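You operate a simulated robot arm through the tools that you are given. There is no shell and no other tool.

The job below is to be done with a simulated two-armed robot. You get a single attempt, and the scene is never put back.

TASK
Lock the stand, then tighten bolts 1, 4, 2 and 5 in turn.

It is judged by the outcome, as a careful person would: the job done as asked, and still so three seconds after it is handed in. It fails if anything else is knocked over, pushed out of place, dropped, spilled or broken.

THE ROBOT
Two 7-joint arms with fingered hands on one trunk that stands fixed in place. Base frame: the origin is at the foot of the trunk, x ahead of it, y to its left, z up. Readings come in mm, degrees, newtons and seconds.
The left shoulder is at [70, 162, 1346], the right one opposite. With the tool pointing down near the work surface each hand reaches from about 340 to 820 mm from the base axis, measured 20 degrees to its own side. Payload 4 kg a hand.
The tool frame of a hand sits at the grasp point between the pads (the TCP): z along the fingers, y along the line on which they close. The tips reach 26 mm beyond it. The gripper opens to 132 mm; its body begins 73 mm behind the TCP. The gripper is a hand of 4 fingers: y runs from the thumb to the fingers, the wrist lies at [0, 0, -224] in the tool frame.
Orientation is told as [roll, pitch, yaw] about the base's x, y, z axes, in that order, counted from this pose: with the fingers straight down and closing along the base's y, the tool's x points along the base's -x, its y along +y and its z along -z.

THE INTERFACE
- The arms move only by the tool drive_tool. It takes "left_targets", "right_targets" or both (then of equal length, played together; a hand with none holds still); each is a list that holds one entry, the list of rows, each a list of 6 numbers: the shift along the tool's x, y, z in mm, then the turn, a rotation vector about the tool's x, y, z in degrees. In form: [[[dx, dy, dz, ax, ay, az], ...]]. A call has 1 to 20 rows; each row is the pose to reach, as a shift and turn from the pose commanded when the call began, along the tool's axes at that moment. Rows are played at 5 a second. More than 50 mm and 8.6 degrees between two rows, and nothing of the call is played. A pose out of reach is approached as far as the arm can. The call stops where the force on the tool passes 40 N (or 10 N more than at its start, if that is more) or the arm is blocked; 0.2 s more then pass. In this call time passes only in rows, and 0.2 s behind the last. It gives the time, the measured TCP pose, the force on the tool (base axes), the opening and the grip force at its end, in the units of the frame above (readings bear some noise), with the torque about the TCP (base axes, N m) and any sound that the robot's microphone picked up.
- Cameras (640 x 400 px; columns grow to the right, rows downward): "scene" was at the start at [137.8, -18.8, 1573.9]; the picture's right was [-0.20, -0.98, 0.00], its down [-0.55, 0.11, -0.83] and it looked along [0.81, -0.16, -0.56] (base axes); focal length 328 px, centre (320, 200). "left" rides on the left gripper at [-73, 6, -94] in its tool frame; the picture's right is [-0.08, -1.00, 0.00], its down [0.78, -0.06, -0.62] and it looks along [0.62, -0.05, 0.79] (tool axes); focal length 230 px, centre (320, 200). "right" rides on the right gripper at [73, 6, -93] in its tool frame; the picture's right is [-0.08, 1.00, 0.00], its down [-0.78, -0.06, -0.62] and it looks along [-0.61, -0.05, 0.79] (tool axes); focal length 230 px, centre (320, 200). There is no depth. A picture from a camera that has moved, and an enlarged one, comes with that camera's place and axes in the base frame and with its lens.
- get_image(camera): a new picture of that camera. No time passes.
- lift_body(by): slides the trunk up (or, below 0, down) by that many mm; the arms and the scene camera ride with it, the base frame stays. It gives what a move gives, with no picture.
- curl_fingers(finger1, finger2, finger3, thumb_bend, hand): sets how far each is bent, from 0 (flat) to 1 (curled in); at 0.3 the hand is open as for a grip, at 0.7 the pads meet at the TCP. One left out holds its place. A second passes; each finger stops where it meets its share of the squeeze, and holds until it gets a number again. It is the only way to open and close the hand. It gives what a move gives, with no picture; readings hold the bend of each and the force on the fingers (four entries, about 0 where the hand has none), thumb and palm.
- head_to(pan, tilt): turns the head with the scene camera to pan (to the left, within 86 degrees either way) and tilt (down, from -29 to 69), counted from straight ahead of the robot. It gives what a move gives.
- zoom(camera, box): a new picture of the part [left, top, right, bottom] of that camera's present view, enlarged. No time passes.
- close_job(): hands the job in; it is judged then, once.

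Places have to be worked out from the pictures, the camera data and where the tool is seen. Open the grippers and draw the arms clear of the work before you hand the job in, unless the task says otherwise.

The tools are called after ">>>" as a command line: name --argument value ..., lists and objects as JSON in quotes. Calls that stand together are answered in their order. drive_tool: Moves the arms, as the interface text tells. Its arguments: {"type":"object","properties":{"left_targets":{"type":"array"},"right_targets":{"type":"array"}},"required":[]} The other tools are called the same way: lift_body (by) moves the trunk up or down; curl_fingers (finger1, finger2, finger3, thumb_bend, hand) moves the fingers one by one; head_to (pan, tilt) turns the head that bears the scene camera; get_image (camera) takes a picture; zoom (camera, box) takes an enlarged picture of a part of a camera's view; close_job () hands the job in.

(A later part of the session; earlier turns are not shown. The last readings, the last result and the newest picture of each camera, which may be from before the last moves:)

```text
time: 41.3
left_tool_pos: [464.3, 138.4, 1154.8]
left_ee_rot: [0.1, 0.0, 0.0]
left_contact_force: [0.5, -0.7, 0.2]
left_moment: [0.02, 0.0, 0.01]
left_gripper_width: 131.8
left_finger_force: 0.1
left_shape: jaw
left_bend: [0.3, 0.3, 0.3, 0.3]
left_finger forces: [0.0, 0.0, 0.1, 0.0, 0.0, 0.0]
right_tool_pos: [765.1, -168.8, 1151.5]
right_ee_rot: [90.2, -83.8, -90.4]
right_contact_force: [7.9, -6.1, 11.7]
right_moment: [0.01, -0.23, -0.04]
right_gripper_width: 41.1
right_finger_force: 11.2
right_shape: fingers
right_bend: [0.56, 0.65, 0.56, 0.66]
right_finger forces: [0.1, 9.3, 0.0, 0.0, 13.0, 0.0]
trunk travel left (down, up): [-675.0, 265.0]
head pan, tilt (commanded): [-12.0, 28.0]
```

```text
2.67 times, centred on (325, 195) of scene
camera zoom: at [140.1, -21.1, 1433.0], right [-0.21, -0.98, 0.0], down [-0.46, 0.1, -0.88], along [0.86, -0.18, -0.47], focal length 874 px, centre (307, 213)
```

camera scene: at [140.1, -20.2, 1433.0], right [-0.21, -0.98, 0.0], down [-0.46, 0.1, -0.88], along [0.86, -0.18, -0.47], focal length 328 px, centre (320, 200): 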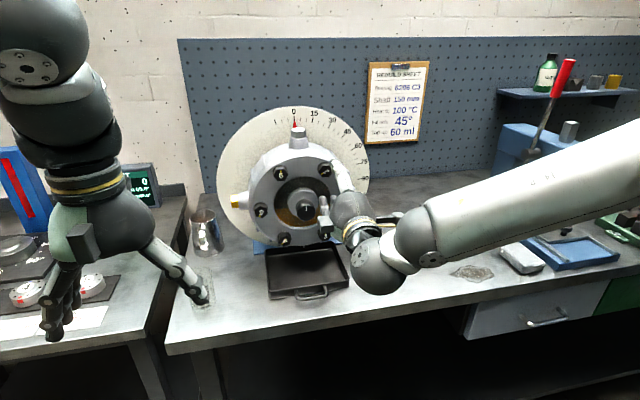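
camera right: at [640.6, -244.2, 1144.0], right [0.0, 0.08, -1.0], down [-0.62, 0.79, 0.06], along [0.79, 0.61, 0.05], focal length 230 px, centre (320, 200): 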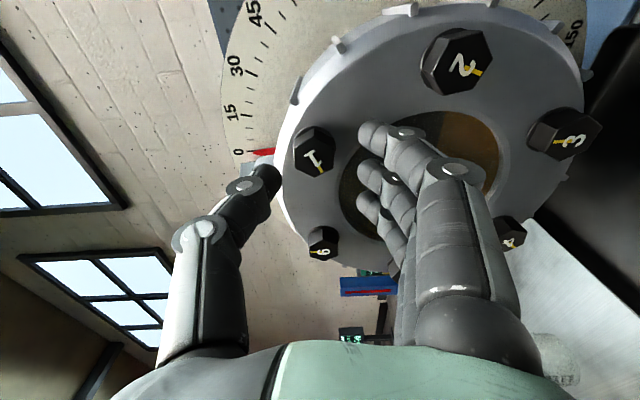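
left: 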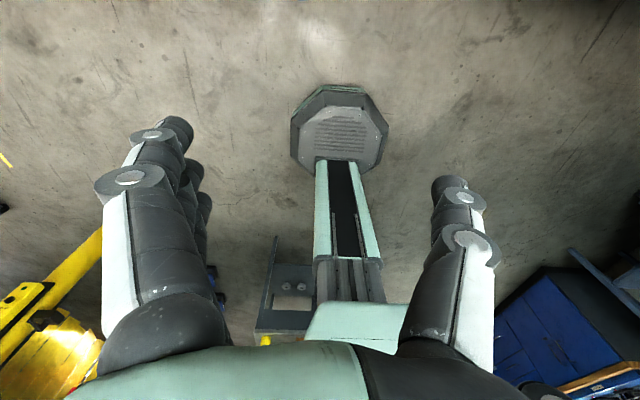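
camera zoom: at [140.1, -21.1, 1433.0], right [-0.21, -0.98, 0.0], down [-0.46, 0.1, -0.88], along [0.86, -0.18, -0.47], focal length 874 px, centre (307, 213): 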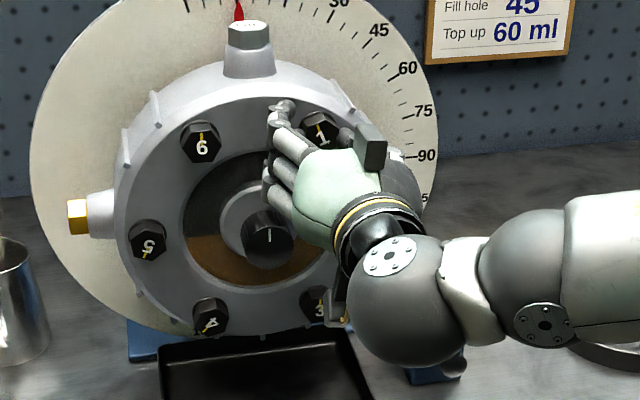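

Turned 96° so far with low torque, and the mark is at about 336°. I'll continue in finer steps and watch for the torque to rise.

>>> drive_tool --right_targets '[[[0, 0, 0, 0, 0, 4], [0, 0, 0, 0, 0, 8], [0, 0, 0, 0, 0, 12], [0, 0, 0, 0, 0, 15], [0, 0, 0, 0, 0, 18]]]'

>>> zoom --camera "right" --box '[230, 90, 430, 250]'

>>> zoom --camera "scene" --box '[300, 145, 370, 195]'

```text
time: 42.5
left_tool_pos: [465.4, 136.9, 1154.8]
left_ee_rot: [-0.1, 0.1, 0.0]
left_contact_force: [-0.4, -0.4, 0.0]
left_moment: [0.03, -0.04, -0.05]
left_gripper_width: 132.0
left_finger_force: 0.1
left_shape: jaw
left_bend: [0.3, 0.3, 0.3, 0.3]
left_finger forces: [0.1, 0.1, 0.0, 0.0, 0.0, 0.0]
right_tool_pos: [765.2, -167.9, 1153.2]
right_ee_rot: [89.9, -65.9, -89.9]
right_contact_force: [6.1, -6.4, 7.3]
right_moment: [-0.03, -0.18, -0.07]
right_gripper_width: 40.6
right_finger_force: 11.4
right_shape: fingers
right_bend: [0.56, 0.64, 0.56, 0.67]
right_finger forces: [0.0, 9.9, 0.0, 0.0, 12.5, 0.0]
trunk travel left (down, up): [-675.0, 265.0]
head pan, tilt (commanded): [-12.0, 28.0]
```

```text
2.50 times, centred on (330, 170) of right
camera zoom: at [672.1, -134.2, 1087.1], right [0.0, 0.88, 0.48], down [-0.62, -0.38, 0.69], along [0.79, -0.3, 0.54], focal length 575 px, centre (295, 275)
```

zoom: 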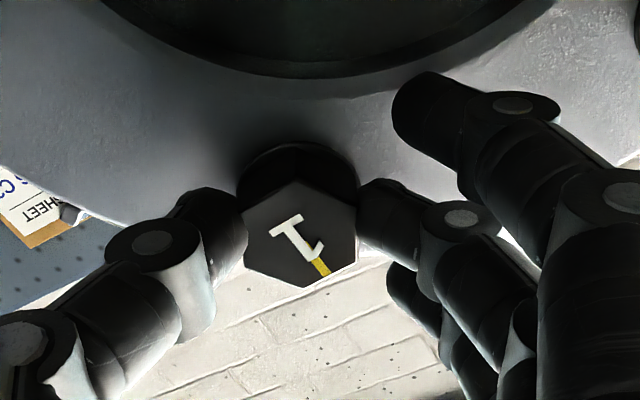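

```text
8.00 times, centred on (335, 170) of scene
camera zoom: at [140.3, -21.5, 1432.9], right [-0.21, -0.98, 0.0], down [-0.46, 0.1, -0.88], along [0.86, -0.18, -0.47], focal length 2623 px, centre (200, 440)
```

zoom: 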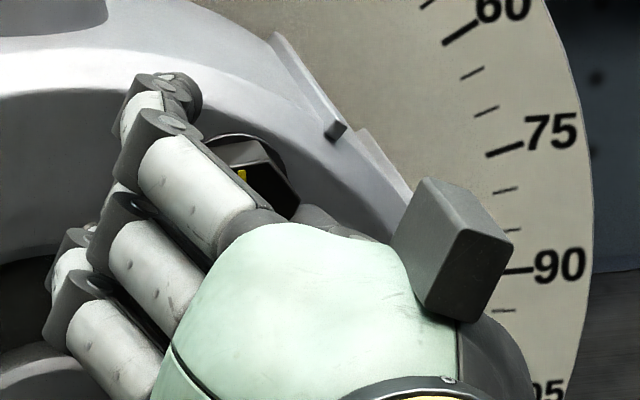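

The mark is close to vertical now and the torque is still low. I'll continue in 3° steps.

>>> drive_tool --right_targets '[[[0, 0, 0, 0, 0, 3], [0, 0, 0, 0, 0, 6], [0, 0, 0, 0, 0, 9], [0, 0, 0, 0, 0, 12]]]'

>>> zoom --camera "right" --box '[230, 90, 430, 250]'

>>> zoom --camera "scene" --box '[300, 145, 370, 195]'

```text
time: 43.5
left_tool_pos: [465.0, 136.6, 1155.0]
left_ee_rot: [0.0, 0.0, 0.0]
left_contact_force: [-0.5, -0.1, -1.4]
left_moment: [-0.02, 0.03, 0.0]
left_gripper_width: 131.5
left_finger_force: 0.0
left_shape: jaw
left_bend: [0.3, 0.3, 0.3, 0.3]
left_finger forces: [0.0, 0.0, 0.0, 0.0, 0.0, 0.1]
right_tool_pos: [764.7, -167.6, 1152.0]
right_ee_rot: [89.9, -53.9, -89.9]
right_contact_force: [3.5, -5.9, 4.2]
right_moment: [-0.22, -0.13, -0.07]
right_gripper_width: 39.6
right_finger_force: 13.0
right_shape: fingers
right_bend: [0.56, 0.64, 0.56, 0.67]
right_finger forces: [0.0, 11.3, 0.2, 0.0, 14.1, 0.0]
trunk travel left (down, up): [-675.0, 265.0]
head pan, tilt (commanded): [-12.0, 28.0]
```

```text
2.50 times, centred on (330, 170) of right
camera zoom: at [672.3, -121.6, 1095.1], right [0.0, 0.76, 0.65], down [-0.62, -0.51, 0.6], along [0.79, -0.4, 0.47], focal length 575 px, centre (295, 275)
```

zoom: 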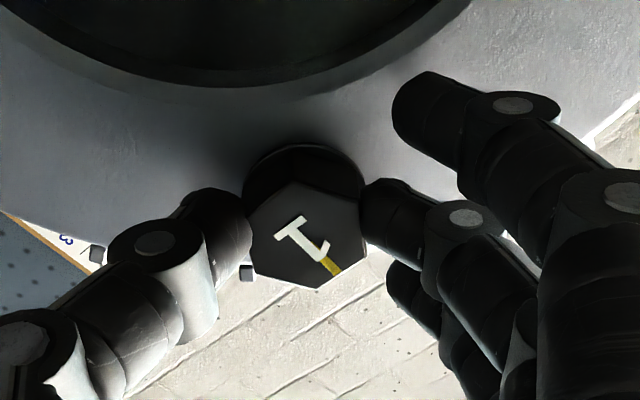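

```text
8.00 times, centred on (335, 170) of scene
camera zoom: at [140.1, -21.3, 1432.9], right [-0.21, -0.98, 0.0], down [-0.46, 0.1, -0.88], along [0.86, -0.18, -0.47], focal length 2623 px, centre (200, 440)
```

zoom: 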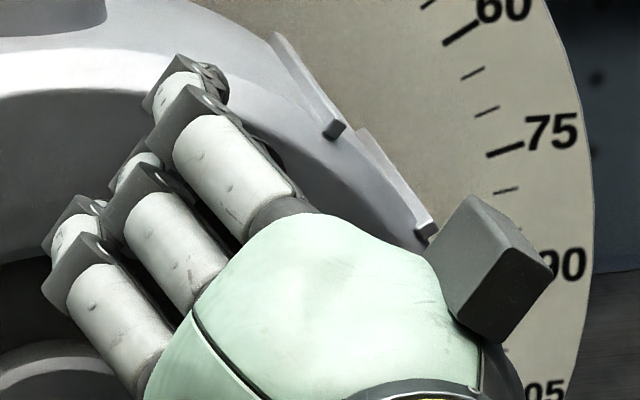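

The hex now lags the hand by about 9° and the torque has risen to 0.22 N·m, so the bolt is meeting resistance near upright. I'll push a bit further to see whether it is really seated.

>>> drive_tool --right_targets '[[[0, 0, 0, 0, 0, 3], [0, 0, 0, 0, 0, 6], [0, 0, 0, 0, 0, 9]]]'

>>> zoom --camera "right" --box '[230, 90, 430, 250]'

```text
time: 44.3
left_tool_pos: [463.6, 137.8, 1154.1]
left_ee_rot: [0.1, -0.1, 0.1]
left_contact_force: [-0.2, 0.0, -0.6]
left_moment: [0.0, -0.01, 0.0]
left_gripper_width: 131.9
left_finger_force: 0.0
left_shape: jaw
left_bend: [0.3, 0.3, 0.3, 0.3]
left_finger forces: [0.0, 0.0, 0.0, 0.1, 0.0, 0.1]
right_tool_pos: [765.0, -169.2, 1149.1]
right_ee_rot: [89.8, -44.9, -89.8]
right_contact_force: [-2.8, -5.2, -1.8]
right_moment: [-0.46, 0.03, -0.06]
right_gripper_width: 39.8
right_finger_force: 16.0
right_shape: fingers
right_bend: [0.56, 0.64, 0.56, 0.67]
right_finger forces: [0.0, 14.3, 0.0, 0.1, 17.8, 0.0]
trunk travel left (down, up): [-675.0, 265.0]
head pan, tilt (commanded): [-12.0, 28.0]
```

```text
2.50 times, centred on (330, 170) of right
camera zoom: at [672.4, -113.5, 1102.2], right [0.0, 0.65, 0.76], down [-0.61, -0.6, 0.51], along [0.79, -0.47, 0.4], focal length 575 px, centre (295, 275)
```

zoom: 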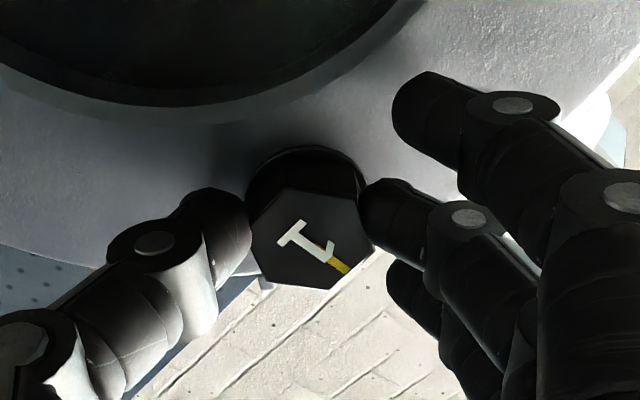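

The torque is up to 0.46 N·m with no further bolt movement, so it's against its seat. I'll add a final few degrees of wrist turn to set it firmly.

>>> drive_tool --right_targets '[[[0, 0, 0, 0, 0, 3], [0, 0, 0, 0, 0, 6]]]'

>>> zoom --camera "right" --box '[230, 90, 430, 250]'

>>> zoom --camera "scene" --box '[200, 90, 400, 270]'

```text
time: 44.9
left_tool_pos: [465.2, 139.5, 1154.8]
left_ee_rot: [0.1, 0.0, 0.2]
left_contact_force: [0.5, 0.2, 0.7]
left_moment: [0.0, -0.01, 0.0]
left_gripper_width: 131.8
left_finger_force: 0.1
left_shape: jaw
left_bend: [0.3, 0.3, 0.3, 0.3]
left_finger forces: [0.0, 0.0, 0.0, 0.0, 0.0, 0.1]
right_tool_pos: [766.1, -167.1, 1150.4]
right_ee_rot: [89.8, -39.0, -89.6]
right_contact_force: [-2.8, 1.1, -10.1]
right_moment: [-0.14, 0.13, 0.07]
right_gripper_width: 39.9
right_finger_force: 12.7
right_shape: fingers
right_bend: [0.56, 0.65, 0.56, 0.67]
right_finger forces: [0.1, 12.0, 0.0, 0.1, 13.6, 0.0]
trunk travel left (down, up): [-675.0, 265.0]
head pan, tilt (commanded): [-12.0, 28.0]
```

```text
2.50 times, centred on (330, 170) of right
camera zoom: at [672.5, -106.6, 1107.6], right [0.0, 0.57, 0.82], down [-0.61, -0.65, 0.45], along [0.79, -0.51, 0.35], focal length 575 px, centre (295, 275)
```

zoom: 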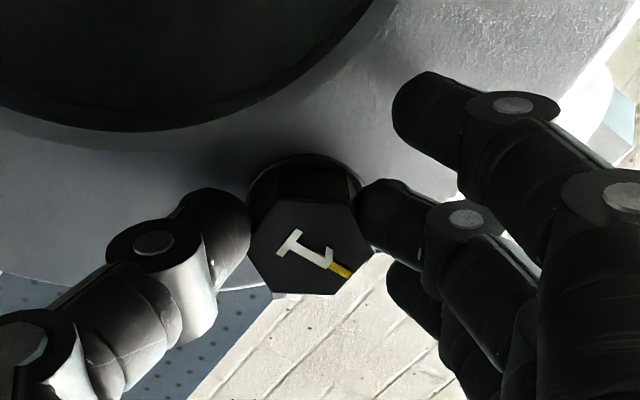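

```text
2.22 times, centred on (300, 180) of scene
camera zoom: at [141.3, -19.9, 1432.7], right [-0.21, -0.98, 0.0], down [-0.46, 0.1, -0.88], along [0.86, -0.18, -0.47], focal length 729 px, centre (364, 244)
```

zoom: 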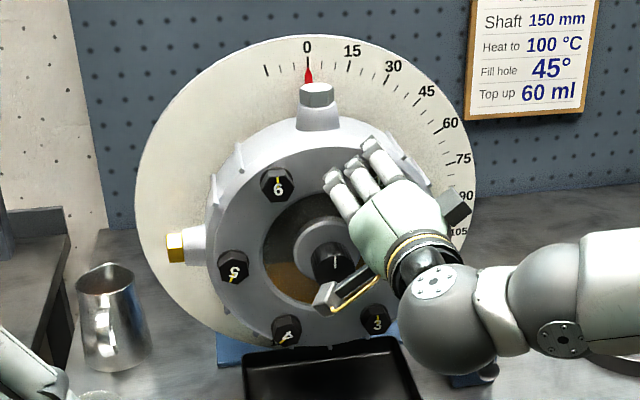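

The fingers are now cresting the hex while the bolt holds still, and the stand stays at 0. I'll open, back off 70 mm and check bolt 1's mark.

>>> curl_fingers --hand "right" --finger2 0.55 --thumb_bend 0.55

>>> drive_tool --right_targets '[[[0, 0, -12, 0, 0, 0], [0, 0, -30, 0, 0, 0], [0, 0, -50, 0, 0, 0], [0, 0, -75, 0, 0, 0]]]'

>>> get_image --camera "right"

>>> zoom --camera "scene" --box '[200, 90, 400, 270]'

```text
time: 45.9
left_tool_pos: [464.6, 138.2, 1155.4]
left_ee_rot: [0.1, -0.1, 0.0]
left_contact_force: [-0.8, -0.7, -0.3]
left_moment: [-0.03, -0.03, -0.01]
left_gripper_width: 131.6
left_finger_force: 0.2
left_shape: jaw
left_bend: [0.3, 0.3, 0.3, 0.3]
left_finger forces: [0.1, 0.0, 0.1, 0.0, 0.1, 0.1]
right_tool_pos: [765.4, -168.6, 1151.2]
right_ee_rot: [90.0, -38.9, -90.0]
right_contact_force: [0.4, -0.1, 0.7]
right_moment: [0.0, -0.01, 0.01]
right_gripper_width: 52.5
right_finger_force: 0.0
right_shape: fingers
right_bend: [0.56, 0.55, 0.56, 0.55]
right_finger forces: [0.0, 0.1, 0.0, 0.0, 0.0, 0.0]
trunk travel left (down, up): [-675.0, 265.0]
head pan, tilt (commanded): [-12.0, 28.0]
```

```text
time: 46.9
left_tool_pos: [463.5, 137.9, 1155.5]
left_ee_rot: [-0.1, 0.0, 0.0]
left_contact_force: [0.0, -0.8, 0.3]
left_moment: [-0.02, 0.02, -0.02]
left_gripper_width: 131.8
left_finger_force: 0.2
left_shape: jaw
left_bend: [0.3, 0.3, 0.3, 0.3]
left_finger forces: [0.1, 0.0, 0.0, 0.1, 0.0, 0.0]
right_tool_pos: [691.1, -167.1, 1153.3]
right_ee_rot: [90.0, -39.0, -90.1]
right_contact_force: [-1.3, 0.0, 0.7]
right_moment: [-0.01, 0.0, 0.01]
right_gripper_width: 52.6
right_finger_force: 0.0
right_shape: fingers
right_bend: [0.56, 0.55, 0.56, 0.55]
right_finger forces: [0.0, 0.0, 0.0, 0.1, 0.0, 0.1]
trunk travel left (down, up): [-675.0, 265.0]
head pan, tilt (commanded): [-12.0, 28.0]
```

```text
taken
camera right: at [598.0, -108.0, 1110.4], right [0.0, 0.57, 0.82], down [-0.62, -0.65, 0.45], along [0.79, -0.51, 0.35], focal length 230 px, centre (320, 200)
```

right: 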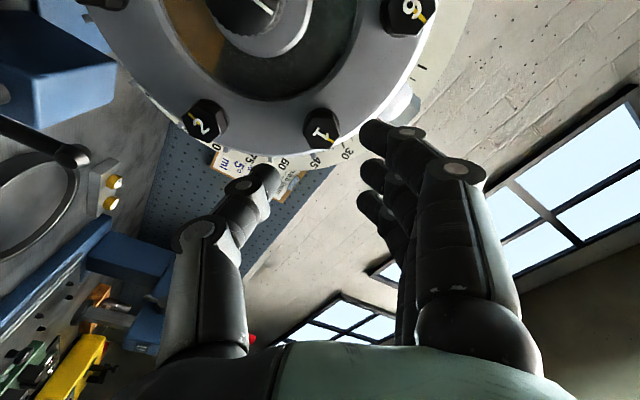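

```text
2.22 times, centred on (300, 180) of scene
camera zoom: at [139.2, -20.4, 1433.1], right [-0.21, -0.98, 0.0], down [-0.46, 0.1, -0.88], along [0.86, -0.18, -0.47], focal length 729 px, centre (364, 244)
```

zoom: 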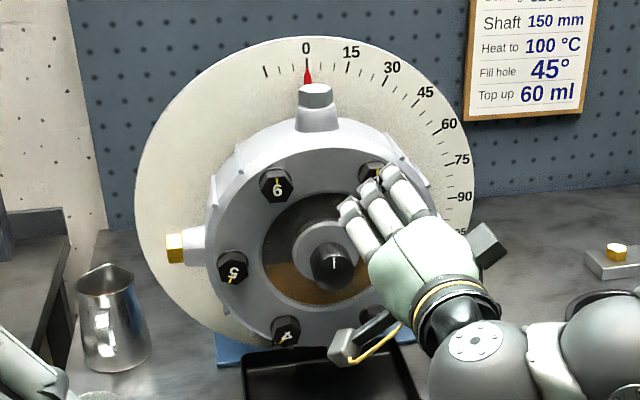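

>>> zoom --camera "right" --box '[280, 0, 460, 160]'

>>> zoom --camera "scene" --box '[255, 140, 335, 200]'

```text
2.50 times, centred on (370, 80) of right
camera zoom: at [598.0, -108.0, 1110.4], right [0.0, 0.57, 0.82], down [-0.62, -0.65, 0.45], along [0.79, -0.51, 0.35], focal length 575 px, centre (195, 500)
```

zoom: 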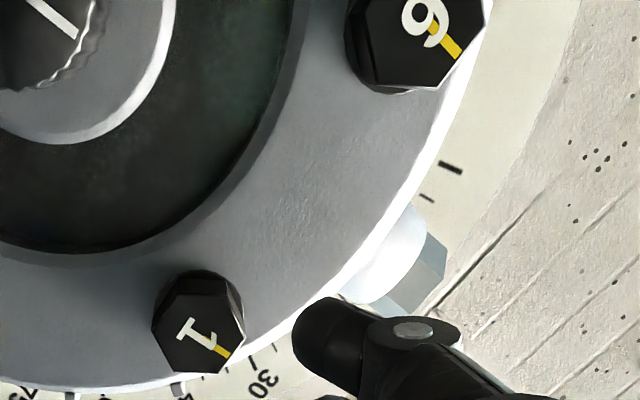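

```text
6.67 times, centred on (295, 170) of scene
camera zoom: at [139.2, -20.4, 1433.1], right [-0.21, -0.98, 0.0], down [-0.46, 0.1, -0.88], along [0.86, -0.18, -0.47], focal length 2186 px, centre (487, 400)
```

zoom: 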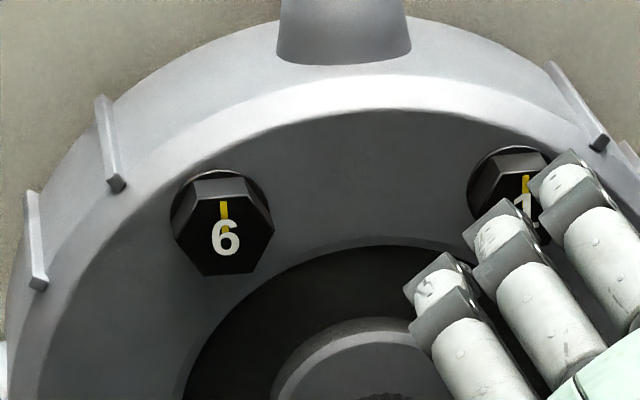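

Bolt 1's mark is straight up, matching the tight bolts 3 and 6. Next is bolt 4: I'll keep the hand 70 mm in front of the cover, move to bolt 4's axis near (y -72, z 983.5) and roll back to about -51°.

>>> drive_tool --right_targets '[[[13.9, -5.4, 0, 0, 0, -7.85], [27.8, -10.8, 0, 0, 0, -15.7], [41.7, -16.3, 0, 0, 0, -23.5], [55.6, -21.7, 0, 0, 0, -31.4], [69.5, -27.1, 0, 0, 0, -39.2], [83.4, -32.5, 0, 0, 0, -47.1], [97.2, -38, 0, 0, 0, -54.9], [111.1, -43.4, 0, 0, 0, -62.8], [125, -48.8, 0, 0, 0, -70.6], [138.9, -54.2, 0, 0, 0, -78.5], [152.8, -59.7, 0, 0, 0, -86.3], [166.7, -65.1, 0, 0, 0, -94.2], [180.6, -70.5, 0, 0, 0, -102]]]'

>>> get_image --camera "right"

>>> get_image --camera "scene"

```text
time: 49.7
left_tool_pos: [463.8, 137.9, 1154.7]
left_ee_rot: [0.1, 0.0, 0.0]
left_contact_force: [-0.8, 0.0, 0.1]
left_moment: [0.02, -0.01, -0.04]
left_gripper_width: 131.9
left_finger_force: 0.1
left_shape: jaw
left_bend: [0.3, 0.3, 0.3, 0.3]
left_finger forces: [0.0, 0.0, 0.0, 0.0, 0.0, 0.1]
right_tool_pos: [636.6, -192.6, 1090.0]
right_ee_rot: [-89.0, -38.9, 89.9]
right_contact_force: [0.1, -0.6, 0.6]
right_moment: [0.0, 0.01, -0.02]
right_gripper_width: 53.2
right_finger_force: 0.1
right_shape: fingers
right_bend: [0.56, 0.55, 0.56, 0.55]
right_finger forces: [0.0, 0.0, 0.0, 0.0, 0.0, 0.0]
right hand out of reach, approached as far as the arm can: row 5, 6, 7, 8, 9, 10, 11, 12, 13
trunk travel left (down, up): [-675.0, 265.0]
head pan, tilt (commanded): [-12.0, 28.0]
```

```text
taken
camera right: at [543.6, -246.7, 1040.7], right [-0.02, 0.69, -0.73], down [-0.61, 0.57, 0.55], along [0.79, 0.45, 0.41], focal length 230 px, centre (320, 200)
```

right: 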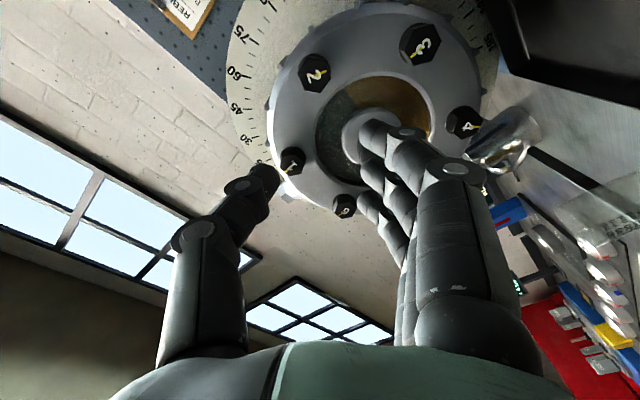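

```text
taken
camera scene: at [140.3, -20.6, 1433.0], right [-0.21, -0.98, 0.0], down [-0.46, 0.1, -0.88], along [0.86, -0.18, -0.47], focal length 328 px, centre (320, 200)
```

scene: 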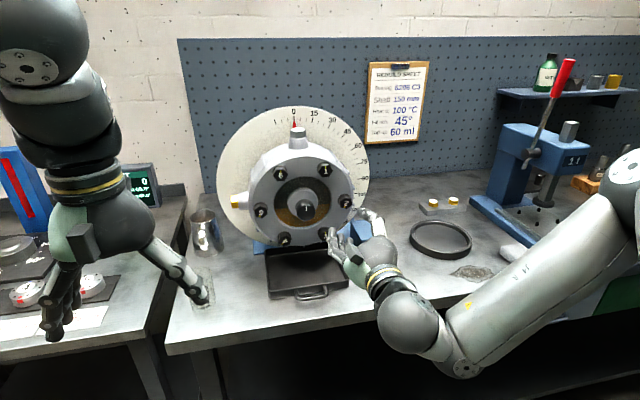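

The arm ran out of reach going low and left, because the shoulder is too high. I'll raise and retract the right hand, then lower the trunk another 170 mm, so bolt 4 sits relative to the shoulder as bolt 1 did.

>>> drive_tool --right_targets '[[[-17, -21, -10, 0, 0, 0], [-35, -43, -20, 0, 0, 0], [-52, -64, -30, 0, 0, 0], [-69, -85.5, -40, 0, 0, 0]]]'

>>> get_image --camera "scene"

```text
time: 50.7
left_tool_pos: [464.5, 139.2, 1154.8]
left_ee_rot: [-0.1, 0.0, 0.0]
left_contact_force: [0.0, 1.2, -1.3]
left_moment: [-0.06, -0.02, 0.01]
left_gripper_width: 131.9
left_finger_force: 0.0
left_shape: jaw
left_bend: [0.3, 0.3, 0.3, 0.3]
left_finger forces: [0.0, 0.1, 0.0, 0.1, 0.1, 0.0]
right_tool_pos: [596.8, -184.9, 1192.3]
right_ee_rot: [-91.2, -39.1, 91.0]
right_contact_force: [0.0, 0.0, 0.9]
right_moment: [0.01, 0.0, 0.01]
right_gripper_width: 52.8
right_finger_force: 0.0
right_shape: fingers
right_bend: [0.56, 0.55, 0.56, 0.55]
right_finger forces: [0.1, 0.0, 0.1, 0.1, 0.0, 0.0]
right hand out of reach, approached as far as the arm can: row 4
trunk travel left (down, up): [-675.0, 265.0]
head pan, tilt (commanded): [-12.0, 28.0]
```

```text
taken
camera scene: at [140.6, -19.0, 1433.0], right [-0.21, -0.98, 0.0], down [-0.46, 0.1, -0.88], along [0.86, -0.18, -0.47], focal length 328 px, centre (320, 200)
```

scene: 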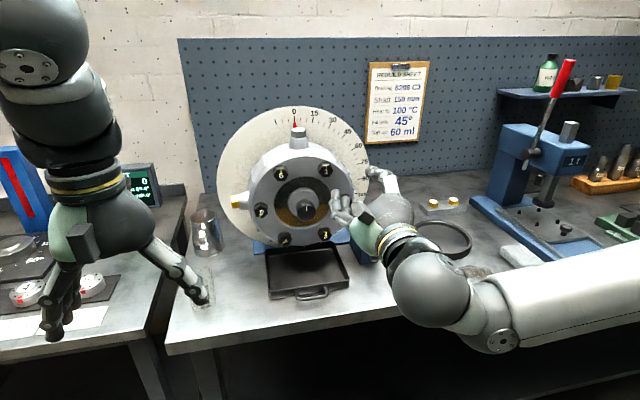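

Now I'll lower the trunk by 170 mm; the hand goes to about z 1022, clear of everything.

>>> lift_body --by -170

>>> get_image --camera "scene"

>>> get_image --camera "right"

>>> get_image --camera "left"

```text
time: 52.6
left_tool_pos: [465.7, 137.6, 986.0]
left_ee_rot: [0.0, 0.1, 0.0]
left_contact_force: [-0.1, 0.2, 1.0]
left_moment: [0.0, 0.01, 0.01]
left_gripper_width: 131.7
left_finger_force: 0.0
left_shape: jaw
left_bend: [0.3, 0.3, 0.3, 0.3]
left_finger forces: [0.0, 0.0, 0.0, 0.0, 0.0, 0.0]
right_tool_pos: [596.2, -186.0, 1022.5]
right_ee_rot: [-91.1, -39.1, 90.8]
right_contact_force: [0.0, -0.6, -0.9]
right_moment: [0.02, 0.02, 0.03]
right_gripper_width: 52.8
right_finger_force: 0.1
right_shape: fingers
right_bend: [0.56, 0.55, 0.56, 0.55]
right_finger forces: [0.0, 0.0, 0.0, 0.0, 0.0, 0.1]
trunk travel left (down, up): [-505.0, 435.0]
head pan, tilt (commanded): [-12.0, 28.0]
```

```text
taken
camera scene: at [139.9, -20.2, 1263.1], right [-0.21, -0.98, 0.0], down [-0.46, 0.1, -0.88], along [0.86, -0.18, -0.47], focal length 328 px, centre (320, 200)
```

scene: 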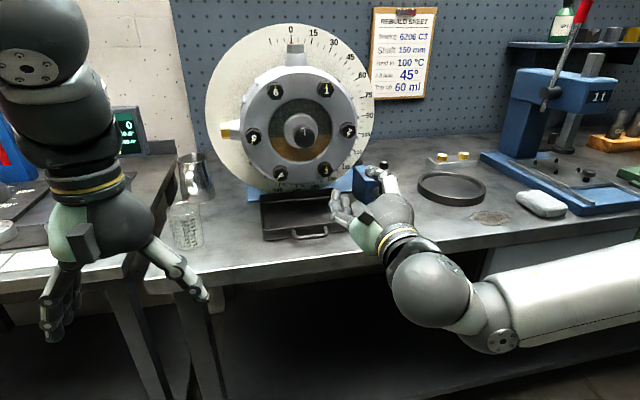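

```text
taken
camera right: at [503.5, -239.8, 970.1], right [0.01, 0.69, -0.73], down [-0.63, 0.57, 0.53], along [0.78, 0.45, 0.44], focal length 230 px, centre (320, 200)
```

right: 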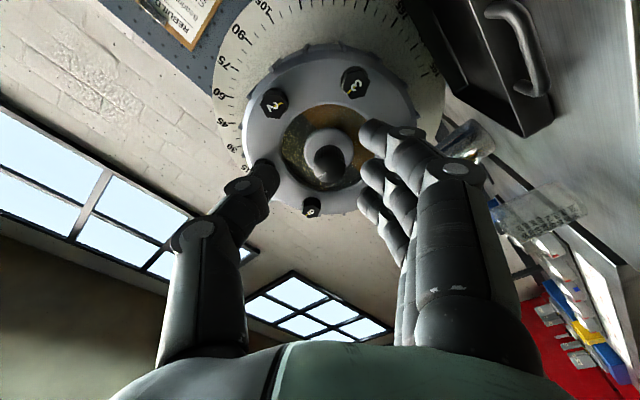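

```text
taken
camera left: at [537.0, 145.1, 1078.8], right [0.08, -1.0, 0.0], down [-0.78, -0.06, 0.62], along [-0.61, -0.05, -0.79], focal length 230 px, centre (320, 200)
```

left: 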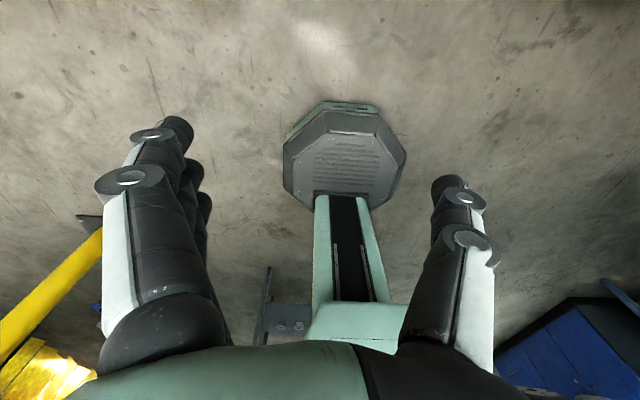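

The view is now almost square-on. I'll zoom on the bolts to update bolt 4's position and mark.

>>> zoom --camera "scene" --box '[230, 60, 370, 190]'

>>> zoom --camera "scene" --box '[255, 145, 325, 195]'

```text
3.08 times, centred on (300, 125) of scene
camera zoom: at [139.9, -20.2, 1263.1], right [-0.21, -0.98, 0.0], down [-0.46, 0.1, -0.88], along [0.86, -0.18, -0.47], focal length 1009 px, centre (382, 431)
```

zoom: 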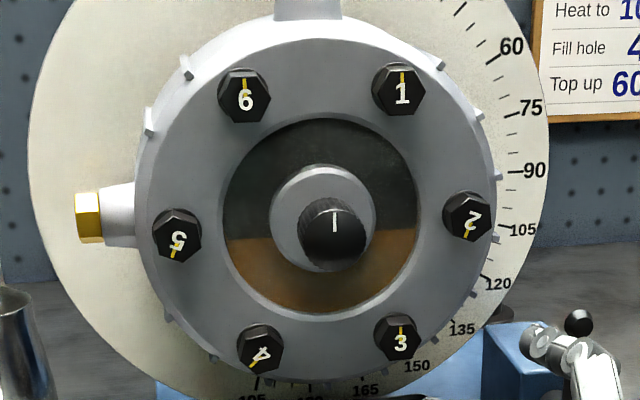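

```text
8.00 times, centred on (290, 170) of scene
camera zoom: at [139.9, -20.2, 1263.1], right [-0.21, -0.98, 0.0], down [-0.46, 0.1, -0.88], along [0.86, -0.18, -0.47], focal length 2623 px, centre (560, 440)
```

zoom: 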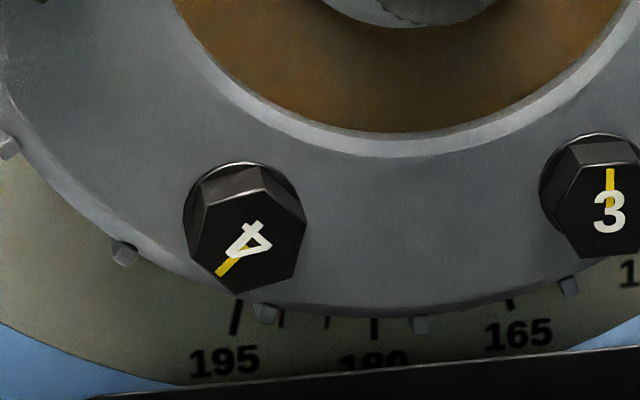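

Bolt 1 reads upright; bolt 4 is at (y -72.5, z 982.5) with its mark at 220°, so it needs about 140°. I'll move the hand to 85 mm in front of it at roll -50° and fix the small tilt.

>>> drive_tool --right_targets '[[[-12.7, 20.4, 15, -0.2, 0.2, 0.2], [-25.3, 40.8, 35, -0.4, 0.3, 0.4], [-38, 61.3, 58, -0.5, 0.4, 0.6], [-50.6, 81.7, 80, -0.66, 0.53, 0.8], [-63.3, 102.1, 104, -0.66, 0.53, 1]]]'

>>> get_image --camera "right"

>>> get_image --camera "scene"

```text
time: 53.8
left_tool_pos: [464.0, 137.4, 984.6]
left_ee_rot: [0.2, 0.0, 0.0]
left_contact_force: [0.6, -0.4, 0.0]
left_moment: [-0.02, 0.02, -0.03]
left_gripper_width: 132.1
left_finger_force: 0.1
left_shape: jaw
left_bend: [0.3, 0.3, 0.3, 0.3]
left_finger forces: [0.0, 0.1, 0.0, 0.1, 0.0, 0.1]
right_tool_pos: [694.9, -102.6, 995.7]
right_ee_rot: [-90.1, -40.1, 90.4]
right_contact_force: [0.3, -0.1, -0.5]
right_moment: [-0.03, 0.02, -0.04]
right_gripper_width: 53.1
right_finger_force: 0.1
right_shape: fingers
right_bend: [0.56, 0.55, 0.56, 0.55]
right_finger forces: [0.1, 0.1, 0.1, 0.0, 0.0, 0.0]
right hand out of reach, approached as far as the arm can: row 2, 3, 4, 5
trunk travel left (down, up): [-505.0, 435.0]
head pan, tilt (commanded): [-12.0, 28.0]
```

```text
taken
camera right: at [602.1, -156.3, 942.2], right [0.0, 0.7, -0.71], down [-0.62, 0.56, 0.55], along [0.78, 0.44, 0.43], focal length 230 px, centre (320, 200)
```

right: 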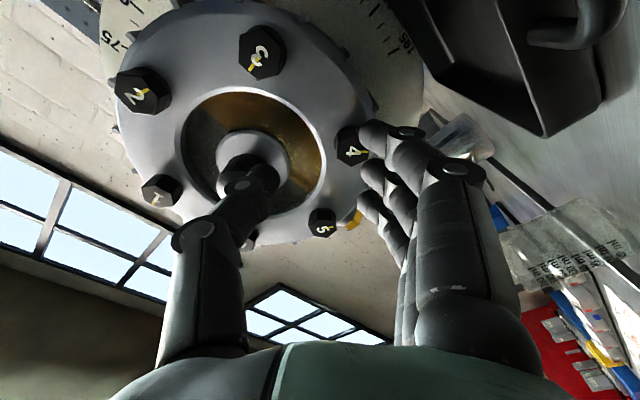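

```text
taken
camera scene: at [140.3, -21.6, 1263.0], right [-0.21, -0.98, 0.0], down [-0.46, 0.1, -0.88], along [0.86, -0.18, -0.47], focal length 328 px, centre (320, 200)
```

scene: 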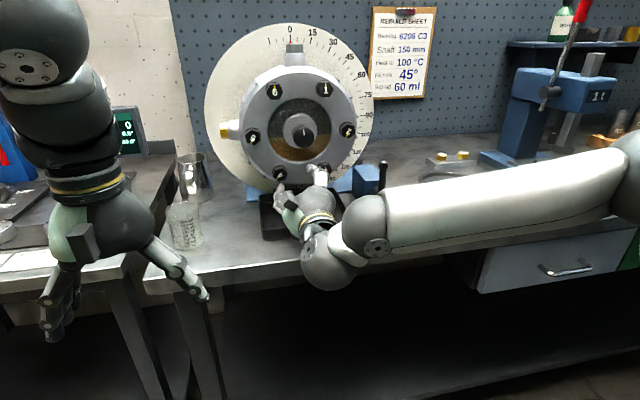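

The hand is still about 30 mm short, because the wrist bend limits reaching inward with the shoulder at this height. Putting the shoulder lower than the hand should ease that, so I'll raise the hand about 190 mm in free space and then lower the trunk by 200 mm.

>>> drive_tool --right_targets '[[[-25, -29, -10, 0, 0, 0], [-49, -58, -20, 0, 0, 0], [-73, -87, -20, 0, 0, 0], [-98, -116, -20, 0, 0, 0], [-122, -145.5, -20, 0, 0, 0]]]'

>>> get_image --camera "scene"

```text
time: 55.0
left_tool_pos: [462.5, 138.4, 985.5]
left_ee_rot: [0.1, 0.0, 0.0]
left_contact_force: [0.9, -0.4, 0.7]
left_moment: [0.0, 0.01, 0.0]
left_gripper_width: 132.0
left_finger_force: 0.0
left_shape: jaw
left_bend: [0.3, 0.3, 0.3, 0.3]
left_finger forces: [0.0, 0.0, 0.0, 0.0, 0.0, 0.0]
right_tool_pos: [673.9, -112.7, 1188.3]
right_ee_rot: [-90.0, -40.0, 90.2]
right_contact_force: [-0.7, -0.3, 0.5]
right_moment: [-0.01, 0.02, 0.02]
right_gripper_width: 53.0
right_finger_force: 0.0
right_shape: fingers
right_bend: [0.56, 0.55, 0.56, 0.55]
right_finger forces: [0.0, 0.0, 0.1, 0.0, 0.0, 0.0]
right hand out of reach, approached as far as the arm can: row 5
trunk travel left (down, up): [-505.0, 435.0]
head pan, tilt (commanded): [-12.0, 28.0]
```

```text
taken
camera scene: at [138.8, -20.3, 1263.1], right [-0.21, -0.98, 0.0], down [-0.46, 0.1, -0.88], along [0.86, -0.18, -0.47], focal length 328 px, centre (320, 200)
```

scene: 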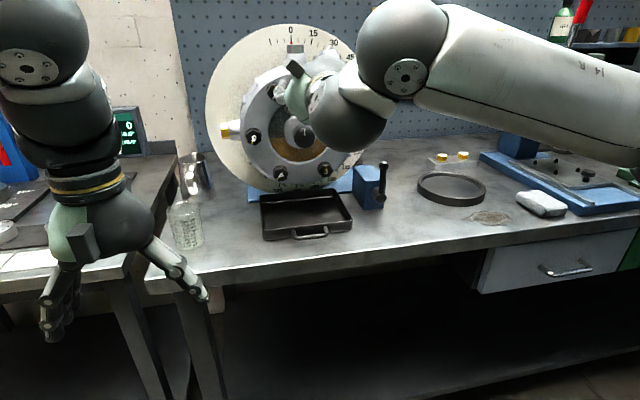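

Lowering wouldn't gain much; the arm has less wrist bend when it's further extended. So I'll keep this trunk height and come in from the right at x≈740, just in front of the bolt heads, then slide left to bolt 4.

>>> drive_tool --right_targets '[[[38, 21, 5, 0, 0, 0], [76, 42, 10, 0, 0, 0], [114, 64, 15, 0, 0, 0], [152, 85, 20, 0, 0, 0], [189.5, 106, 26, 0, 0, 0], [183, 113, 46, 0, 0, 0], [177, 119, 63, 0, 0, 0]]]'

>>> get_image --camera "right"

>>> get_image --camera "scene"

```text
time: 56.6
left_tool_pos: [463.9, 138.0, 984.0]
left_ee_rot: [0.0, 0.1, 0.1]
left_contact_force: [0.1, -0.2, 0.6]
left_moment: [-0.03, -0.01, -0.02]
left_gripper_width: 132.1
left_finger_force: 0.2
left_shape: jaw
left_bend: [0.3, 0.3, 0.3, 0.3]
left_finger forces: [0.0, 0.0, 0.0, 0.0, 0.1, 0.0]
right_tool_pos: [739.9, -173.2, 981.2]
right_ee_rot: [-89.9, -40.0, 90.1]
right_contact_force: [1.7, 0.3, -0.6]
right_moment: [-0.02, 0.02, 0.0]
right_gripper_width: 53.2
right_finger_force: 0.0
right_shape: fingers
right_bend: [0.56, 0.55, 0.56, 0.55]
right_finger forces: [0.0, 0.0, 0.1, 0.0, 0.1, 0.1]
trunk travel left (down, up): [-505.0, 435.0]
head pan, tilt (commanded): [-12.0, 28.0]
```

```text
taken
camera right: at [647.0, -225.3, 929.3], right [0.0, 0.7, -0.71], down [-0.62, 0.56, 0.55], along [0.79, 0.44, 0.43], focal length 230 px, centre (320, 200)
```

right: 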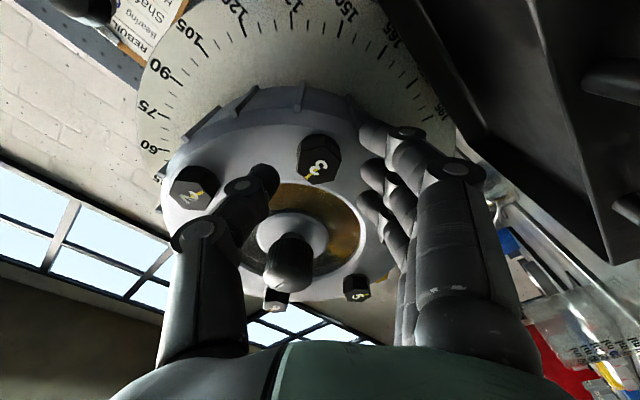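

```text
taken
camera scene: at [140.8, -20.3, 1262.9], right [-0.21, -0.98, 0.0], down [-0.46, 0.1, -0.88], along [0.86, -0.18, -0.47], focal length 328 px, centre (320, 200)
```

scene: 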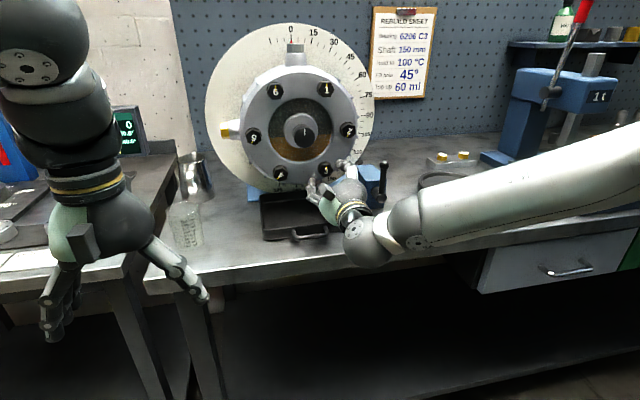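

Reached, hovering in front of bolt 3 with no contact. I'll slide left 100 mm to bolt 4's axis.

>>> drive_tool --right_targets '[[[-19.5, 15.9, 0, 0, 0, 0], [-39, 31.8, 0, 0, 0, 0], [-58.5, 47.6, 0, 0, 0, 0], [-78, 63.5, 0, 0, 0, 0]]]'

>>> get_image --camera "right"

>>> zoom --camera "scene" --box '[220, 110, 400, 270]'

```text
time: 57.6
left_tool_pos: [463.4, 137.9, 984.1]
left_ee_rot: [0.0, 0.0, -0.1]
left_contact_force: [0.6, 0.0, 0.0]
left_moment: [-0.03, 0.04, 0.0]
left_gripper_width: 132.0
left_finger_force: 0.1
left_shape: jaw
left_bend: [0.3, 0.3, 0.3, 0.3]
left_finger forces: [0.0, 0.0, 0.0, 0.0, 0.0, 0.0]
right_tool_pos: [728.9, -109.7, 990.5]
right_ee_rot: [-90.0, -39.9, 90.2]
right_contact_force: [-0.2, -0.3, 0.8]
right_moment: [0.0, -0.01, 0.03]
right_gripper_width: 52.9
right_finger_force: 0.0
right_shape: fingers
right_bend: [0.56, 0.55, 0.56, 0.55]
right_finger forces: [0.0, 0.0, 0.0, 0.1, 0.0, 0.0]
right hand out of reach, approached as far as the arm can: row 3, 4
trunk travel left (down, up): [-505.0, 435.0]
head pan, tilt (commanded): [-12.0, 28.0]
```

```text
taken
camera right: at [635.8, -162.6, 939.5], right [0.0, 0.7, -0.71], down [-0.62, 0.56, 0.55], along [0.79, 0.44, 0.43], focal length 230 px, centre (320, 200)
```

right: 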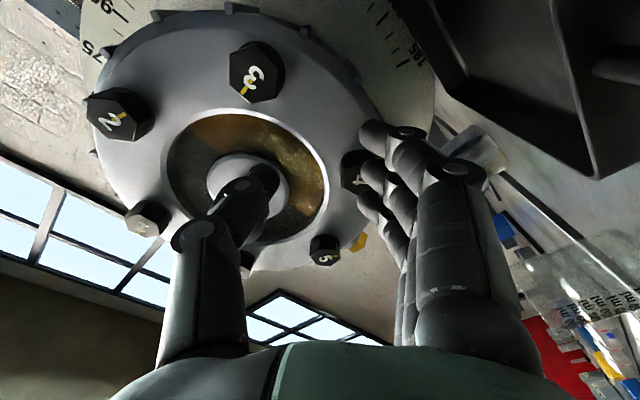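

```text
2.50 times, centred on (310, 190) of scene
camera zoom: at [140.4, -20.2, 1263.0], right [-0.21, -0.98, 0.0], down [-0.46, 0.1, -0.88], along [0.86, -0.18, -0.47], focal length 820 px, centre (345, 225)
```

zoom: 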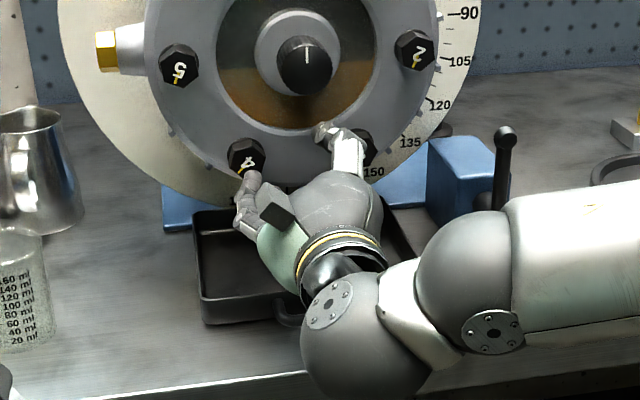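

It's still about 37 mm short at this roll, with the wrist at a limit. I'll roll the hand +60° to use the next pair of flats (roll +10°) and see whether the reach to the left is better there.

>>> drive_tool --right_targets '[[[0, 0, 0, 0, 0, 8], [0, 0, 0, 0, 0, 16], [0, 0, 0, 0, 0, 24], [0, 0, 0, 0, 0, 32], [0, 0, 0, 0, 0, 40], [0, 0, 0, 0, 0, 48], [0, 0, 0, 0, 0, 56], [0, 0, 0, 0, 0, 60]]]'

>>> drive_tool --right_targets '[[[0, 10, 0, 0, 0, 0], [0, 20, 0, 0, 0, 0], [0, 30, 0, 0, 0, 0], [0, 38, 0, 0, 0, 0]]]'

>>> get_image --camera "right"

>>> get_image --camera "scene"

```text
time: 59.4
left_tool_pos: [464.0, 138.2, 985.6]
left_ee_rot: [0.0, 0.0, -0.1]
left_contact_force: [-0.2, -0.5, 0.3]
left_moment: [-0.02, 0.0, -0.01]
left_gripper_width: 131.9
left_finger_force: 0.1
left_shape: jaw
left_bend: [0.3, 0.3, 0.3, 0.3]
left_finger forces: [0.0, 0.0, 0.1, 0.0, 0.1, 0.0]
right_tool_pos: [728.0, -109.1, 993.0]
right_ee_rot: [89.9, -79.8, -89.7]
right_contact_force: [-0.7, -0.9, -0.5]
right_moment: [0.0, 0.01, 0.0]
right_gripper_width: 52.9
right_finger_force: 0.0
right_shape: fingers
right_bend: [0.56, 0.55, 0.56, 0.55]
right_finger forces: [0.0, 0.0, 0.1, 0.1, 0.1, 0.1]
trunk travel left (down, up): [-505.0, 435.0]
head pan, tilt (commanded): [-12.0, 28.0]
```

```text
time: 60.4
left_tool_pos: [464.4, 137.9, 984.1]
left_ee_rot: [0.0, 0.0, 0.0]
left_contact_force: [0.0, 0.5, 0.5]
left_moment: [0.0, 0.0, 0.0]
left_gripper_width: 131.9
left_finger_force: 0.1
left_shape: jaw
left_bend: [0.3, 0.3, 0.3, 0.3]
left_finger forces: [0.0, 0.1, 0.0, 0.0, 0.1, 0.0]
right_tool_pos: [718.8, -102.7, 1006.5]
right_ee_rot: [90.2, -79.9, -89.8]
right_contact_force: [0.1, 0.5, 0.5]
right_moment: [0.04, 0.02, 0.02]
right_gripper_width: 53.2
right_finger_force: 0.0
right_shape: fingers
right_bend: [0.56, 0.55, 0.56, 0.55]
right_finger forces: [0.0, 0.1, 0.0, 0.1, 0.0, 0.0]
right hand out of reach, approached as far as the arm can: row 1, 2, 3, 4
trunk travel left (down, up): [-505.0, 435.0]
head pan, tilt (commanded): [-12.0, 28.0]
```

```text
taken
camera right: at [626.6, -85.4, 934.0], right [-0.01, 0.97, 0.25], down [-0.62, -0.2, 0.76], along [0.79, -0.15, 0.6], focal length 230 px, centre (320, 200)
```

right: 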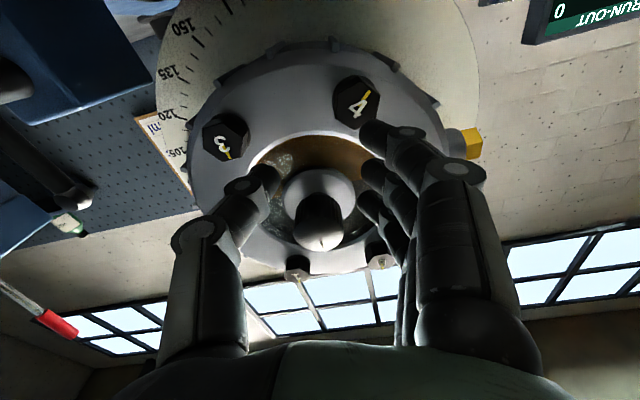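

```text
taken
camera scene: at [139.9, -20.0, 1263.0], right [-0.21, -0.98, 0.0], down [-0.46, 0.1, -0.88], along [0.86, -0.18, -0.47], focal length 328 px, centre (320, 200)
```

scene: 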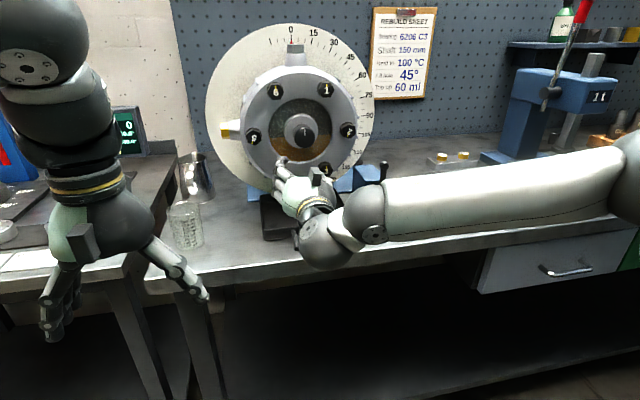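

The limit is the same at any roll, so it's the wrist bend. A small yaw of about 8° to the left should relieve it and still allow a good grip. I'll apply that yaw, then test the roll range up to +90° in free space.

>>> drive_tool --right_targets '[[[0, 0, 0, -3.94, 0.7, 0], [0, 0, 0, -7.88, 1.39, 0]]]'

>>> drive_tool --right_targets '[[[0, 0, 0, 0, 0, 8], [0, 0, 0, 0, 0, 16], [0, 0, 0, 0, 0, 24], [0, 0, 0, 0, 0, 32], [0, 0, 0, 0, 0, 40], [0, 0, 0, 0, 0, 48], [0, 0, 0, 0, 0, 56], [0, 0, 0, 0, 0, 64], [0, 0, 0, 0, 0, 72], [0, 0, 0, 0, 0, 80]]]'

```text
time: 61.0
left_tool_pos: [464.0, 138.9, 987.3]
left_ee_rot: [-0.1, 0.1, 0.0]
left_contact_force: [0.0, 0.1, -0.4]
left_moment: [0.0, -0.05, 0.02]
left_gripper_width: 132.0
left_finger_force: 0.0
left_shape: jaw
left_bend: [0.3, 0.3, 0.3, 0.3]
left_finger forces: [0.0, 0.0, 0.0, 0.0, 0.0, 0.1]
right_tool_pos: [719.3, -102.3, 1004.1]
right_ee_rot: [90.0, -79.9, -81.7]
right_contact_force: [0.2, 0.1, -0.5]
right_moment: [0.01, -0.01, 0.0]
right_gripper_width: 52.8
right_finger_force: 0.1
right_shape: fingers
right_bend: [0.56, 0.55, 0.56, 0.55]
right_finger forces: [0.0, 0.0, 0.1, 0.1, 0.0, 0.0]
trunk travel left (down, up): [-505.0, 435.0]
head pan, tilt (commanded): [-12.0, 28.0]
```

```text
time: 63.2
left_tool_pos: [464.5, 137.5, 986.2]
left_ee_rot: [-0.1, 0.0, 0.0]
left_contact_force: [-0.3, -0.3, -0.1]
left_moment: [0.0, 0.0, 0.01]
left_gripper_width: 132.1
left_finger_force: 0.0
left_shape: jaw
left_bend: [0.3, 0.3, 0.3, 0.3]
left_finger forces: [0.1, 0.1, 0.0, 0.1, 0.1, 0.0]
right_tool_pos: [719.9, -101.8, 1005.0]
right_ee_rot: [90.0, 0.3, -81.8]
right_contact_force: [0.6, -0.1, -0.4]
right_moment: [-0.04, -0.03, 0.0]
right_gripper_width: 53.1
right_finger_force: 0.0
right_shape: fingers
right_bend: [0.56, 0.55, 0.56, 0.55]
right_finger forces: [0.0, 0.1, 0.0, 0.0, 0.0, 0.1]
trunk travel left (down, up): [-505.0, 435.0]
head pan, tilt (commanded): [-12.0, 28.0]
```

A roll of +90° is fine. I'll test 25° more, since the final tightening needs some extra wrist turn.

>>> drive_tool --right_targets '[[[0, 0, 0, 0, 0, 8], [0, 0, 0, 0, 0, 16], [0, 0, 0, 0, 0, 25]]]'

```text
refused: row 3 steps farther than a row can; nothing moved
```

Row 3's step was too large; I'm resending with smaller steps.

>>> drive_tool --right_targets '[[[0, 0, 0, 0, 0, 8], [0, 0, 0, 0, 0, 16], [0, 0, 0, 0, 0, 24], [0, 0, 0, 0, 0, 30]]]'

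```text
time: 64.2
left_tool_pos: [463.4, 137.2, 983.9]
left_ee_rot: [0.0, 0.1, -0.1]
left_contact_force: [-0.3, 0.3, 0.9]
left_moment: [-0.02, 0.02, 0.05]
left_gripper_width: 131.9
left_finger_force: 0.1
left_shape: jaw
left_bend: [0.3, 0.3, 0.3, 0.3]
left_finger forces: [0.0, 0.0, 0.1, 0.0, 0.1, 0.0]
right_tool_pos: [719.6, -101.8, 1004.8]
right_ee_rot: [90.0, 30.2, -81.8]
right_contact_force: [0.7, -0.6, -0.4]
right_moment: [-0.02, 0.0, 0.01]
right_gripper_width: 53.0
right_finger_force: 0.1
right_shape: fingers
right_bend: [0.56, 0.55, 0.56, 0.55]
right_finger forces: [0.0, 0.1, 0.1, 0.0, 0.0, 0.0]
trunk travel left (down, up): [-505.0, 435.0]
head pan, tilt (commanded): [-12.0, 28.0]
```

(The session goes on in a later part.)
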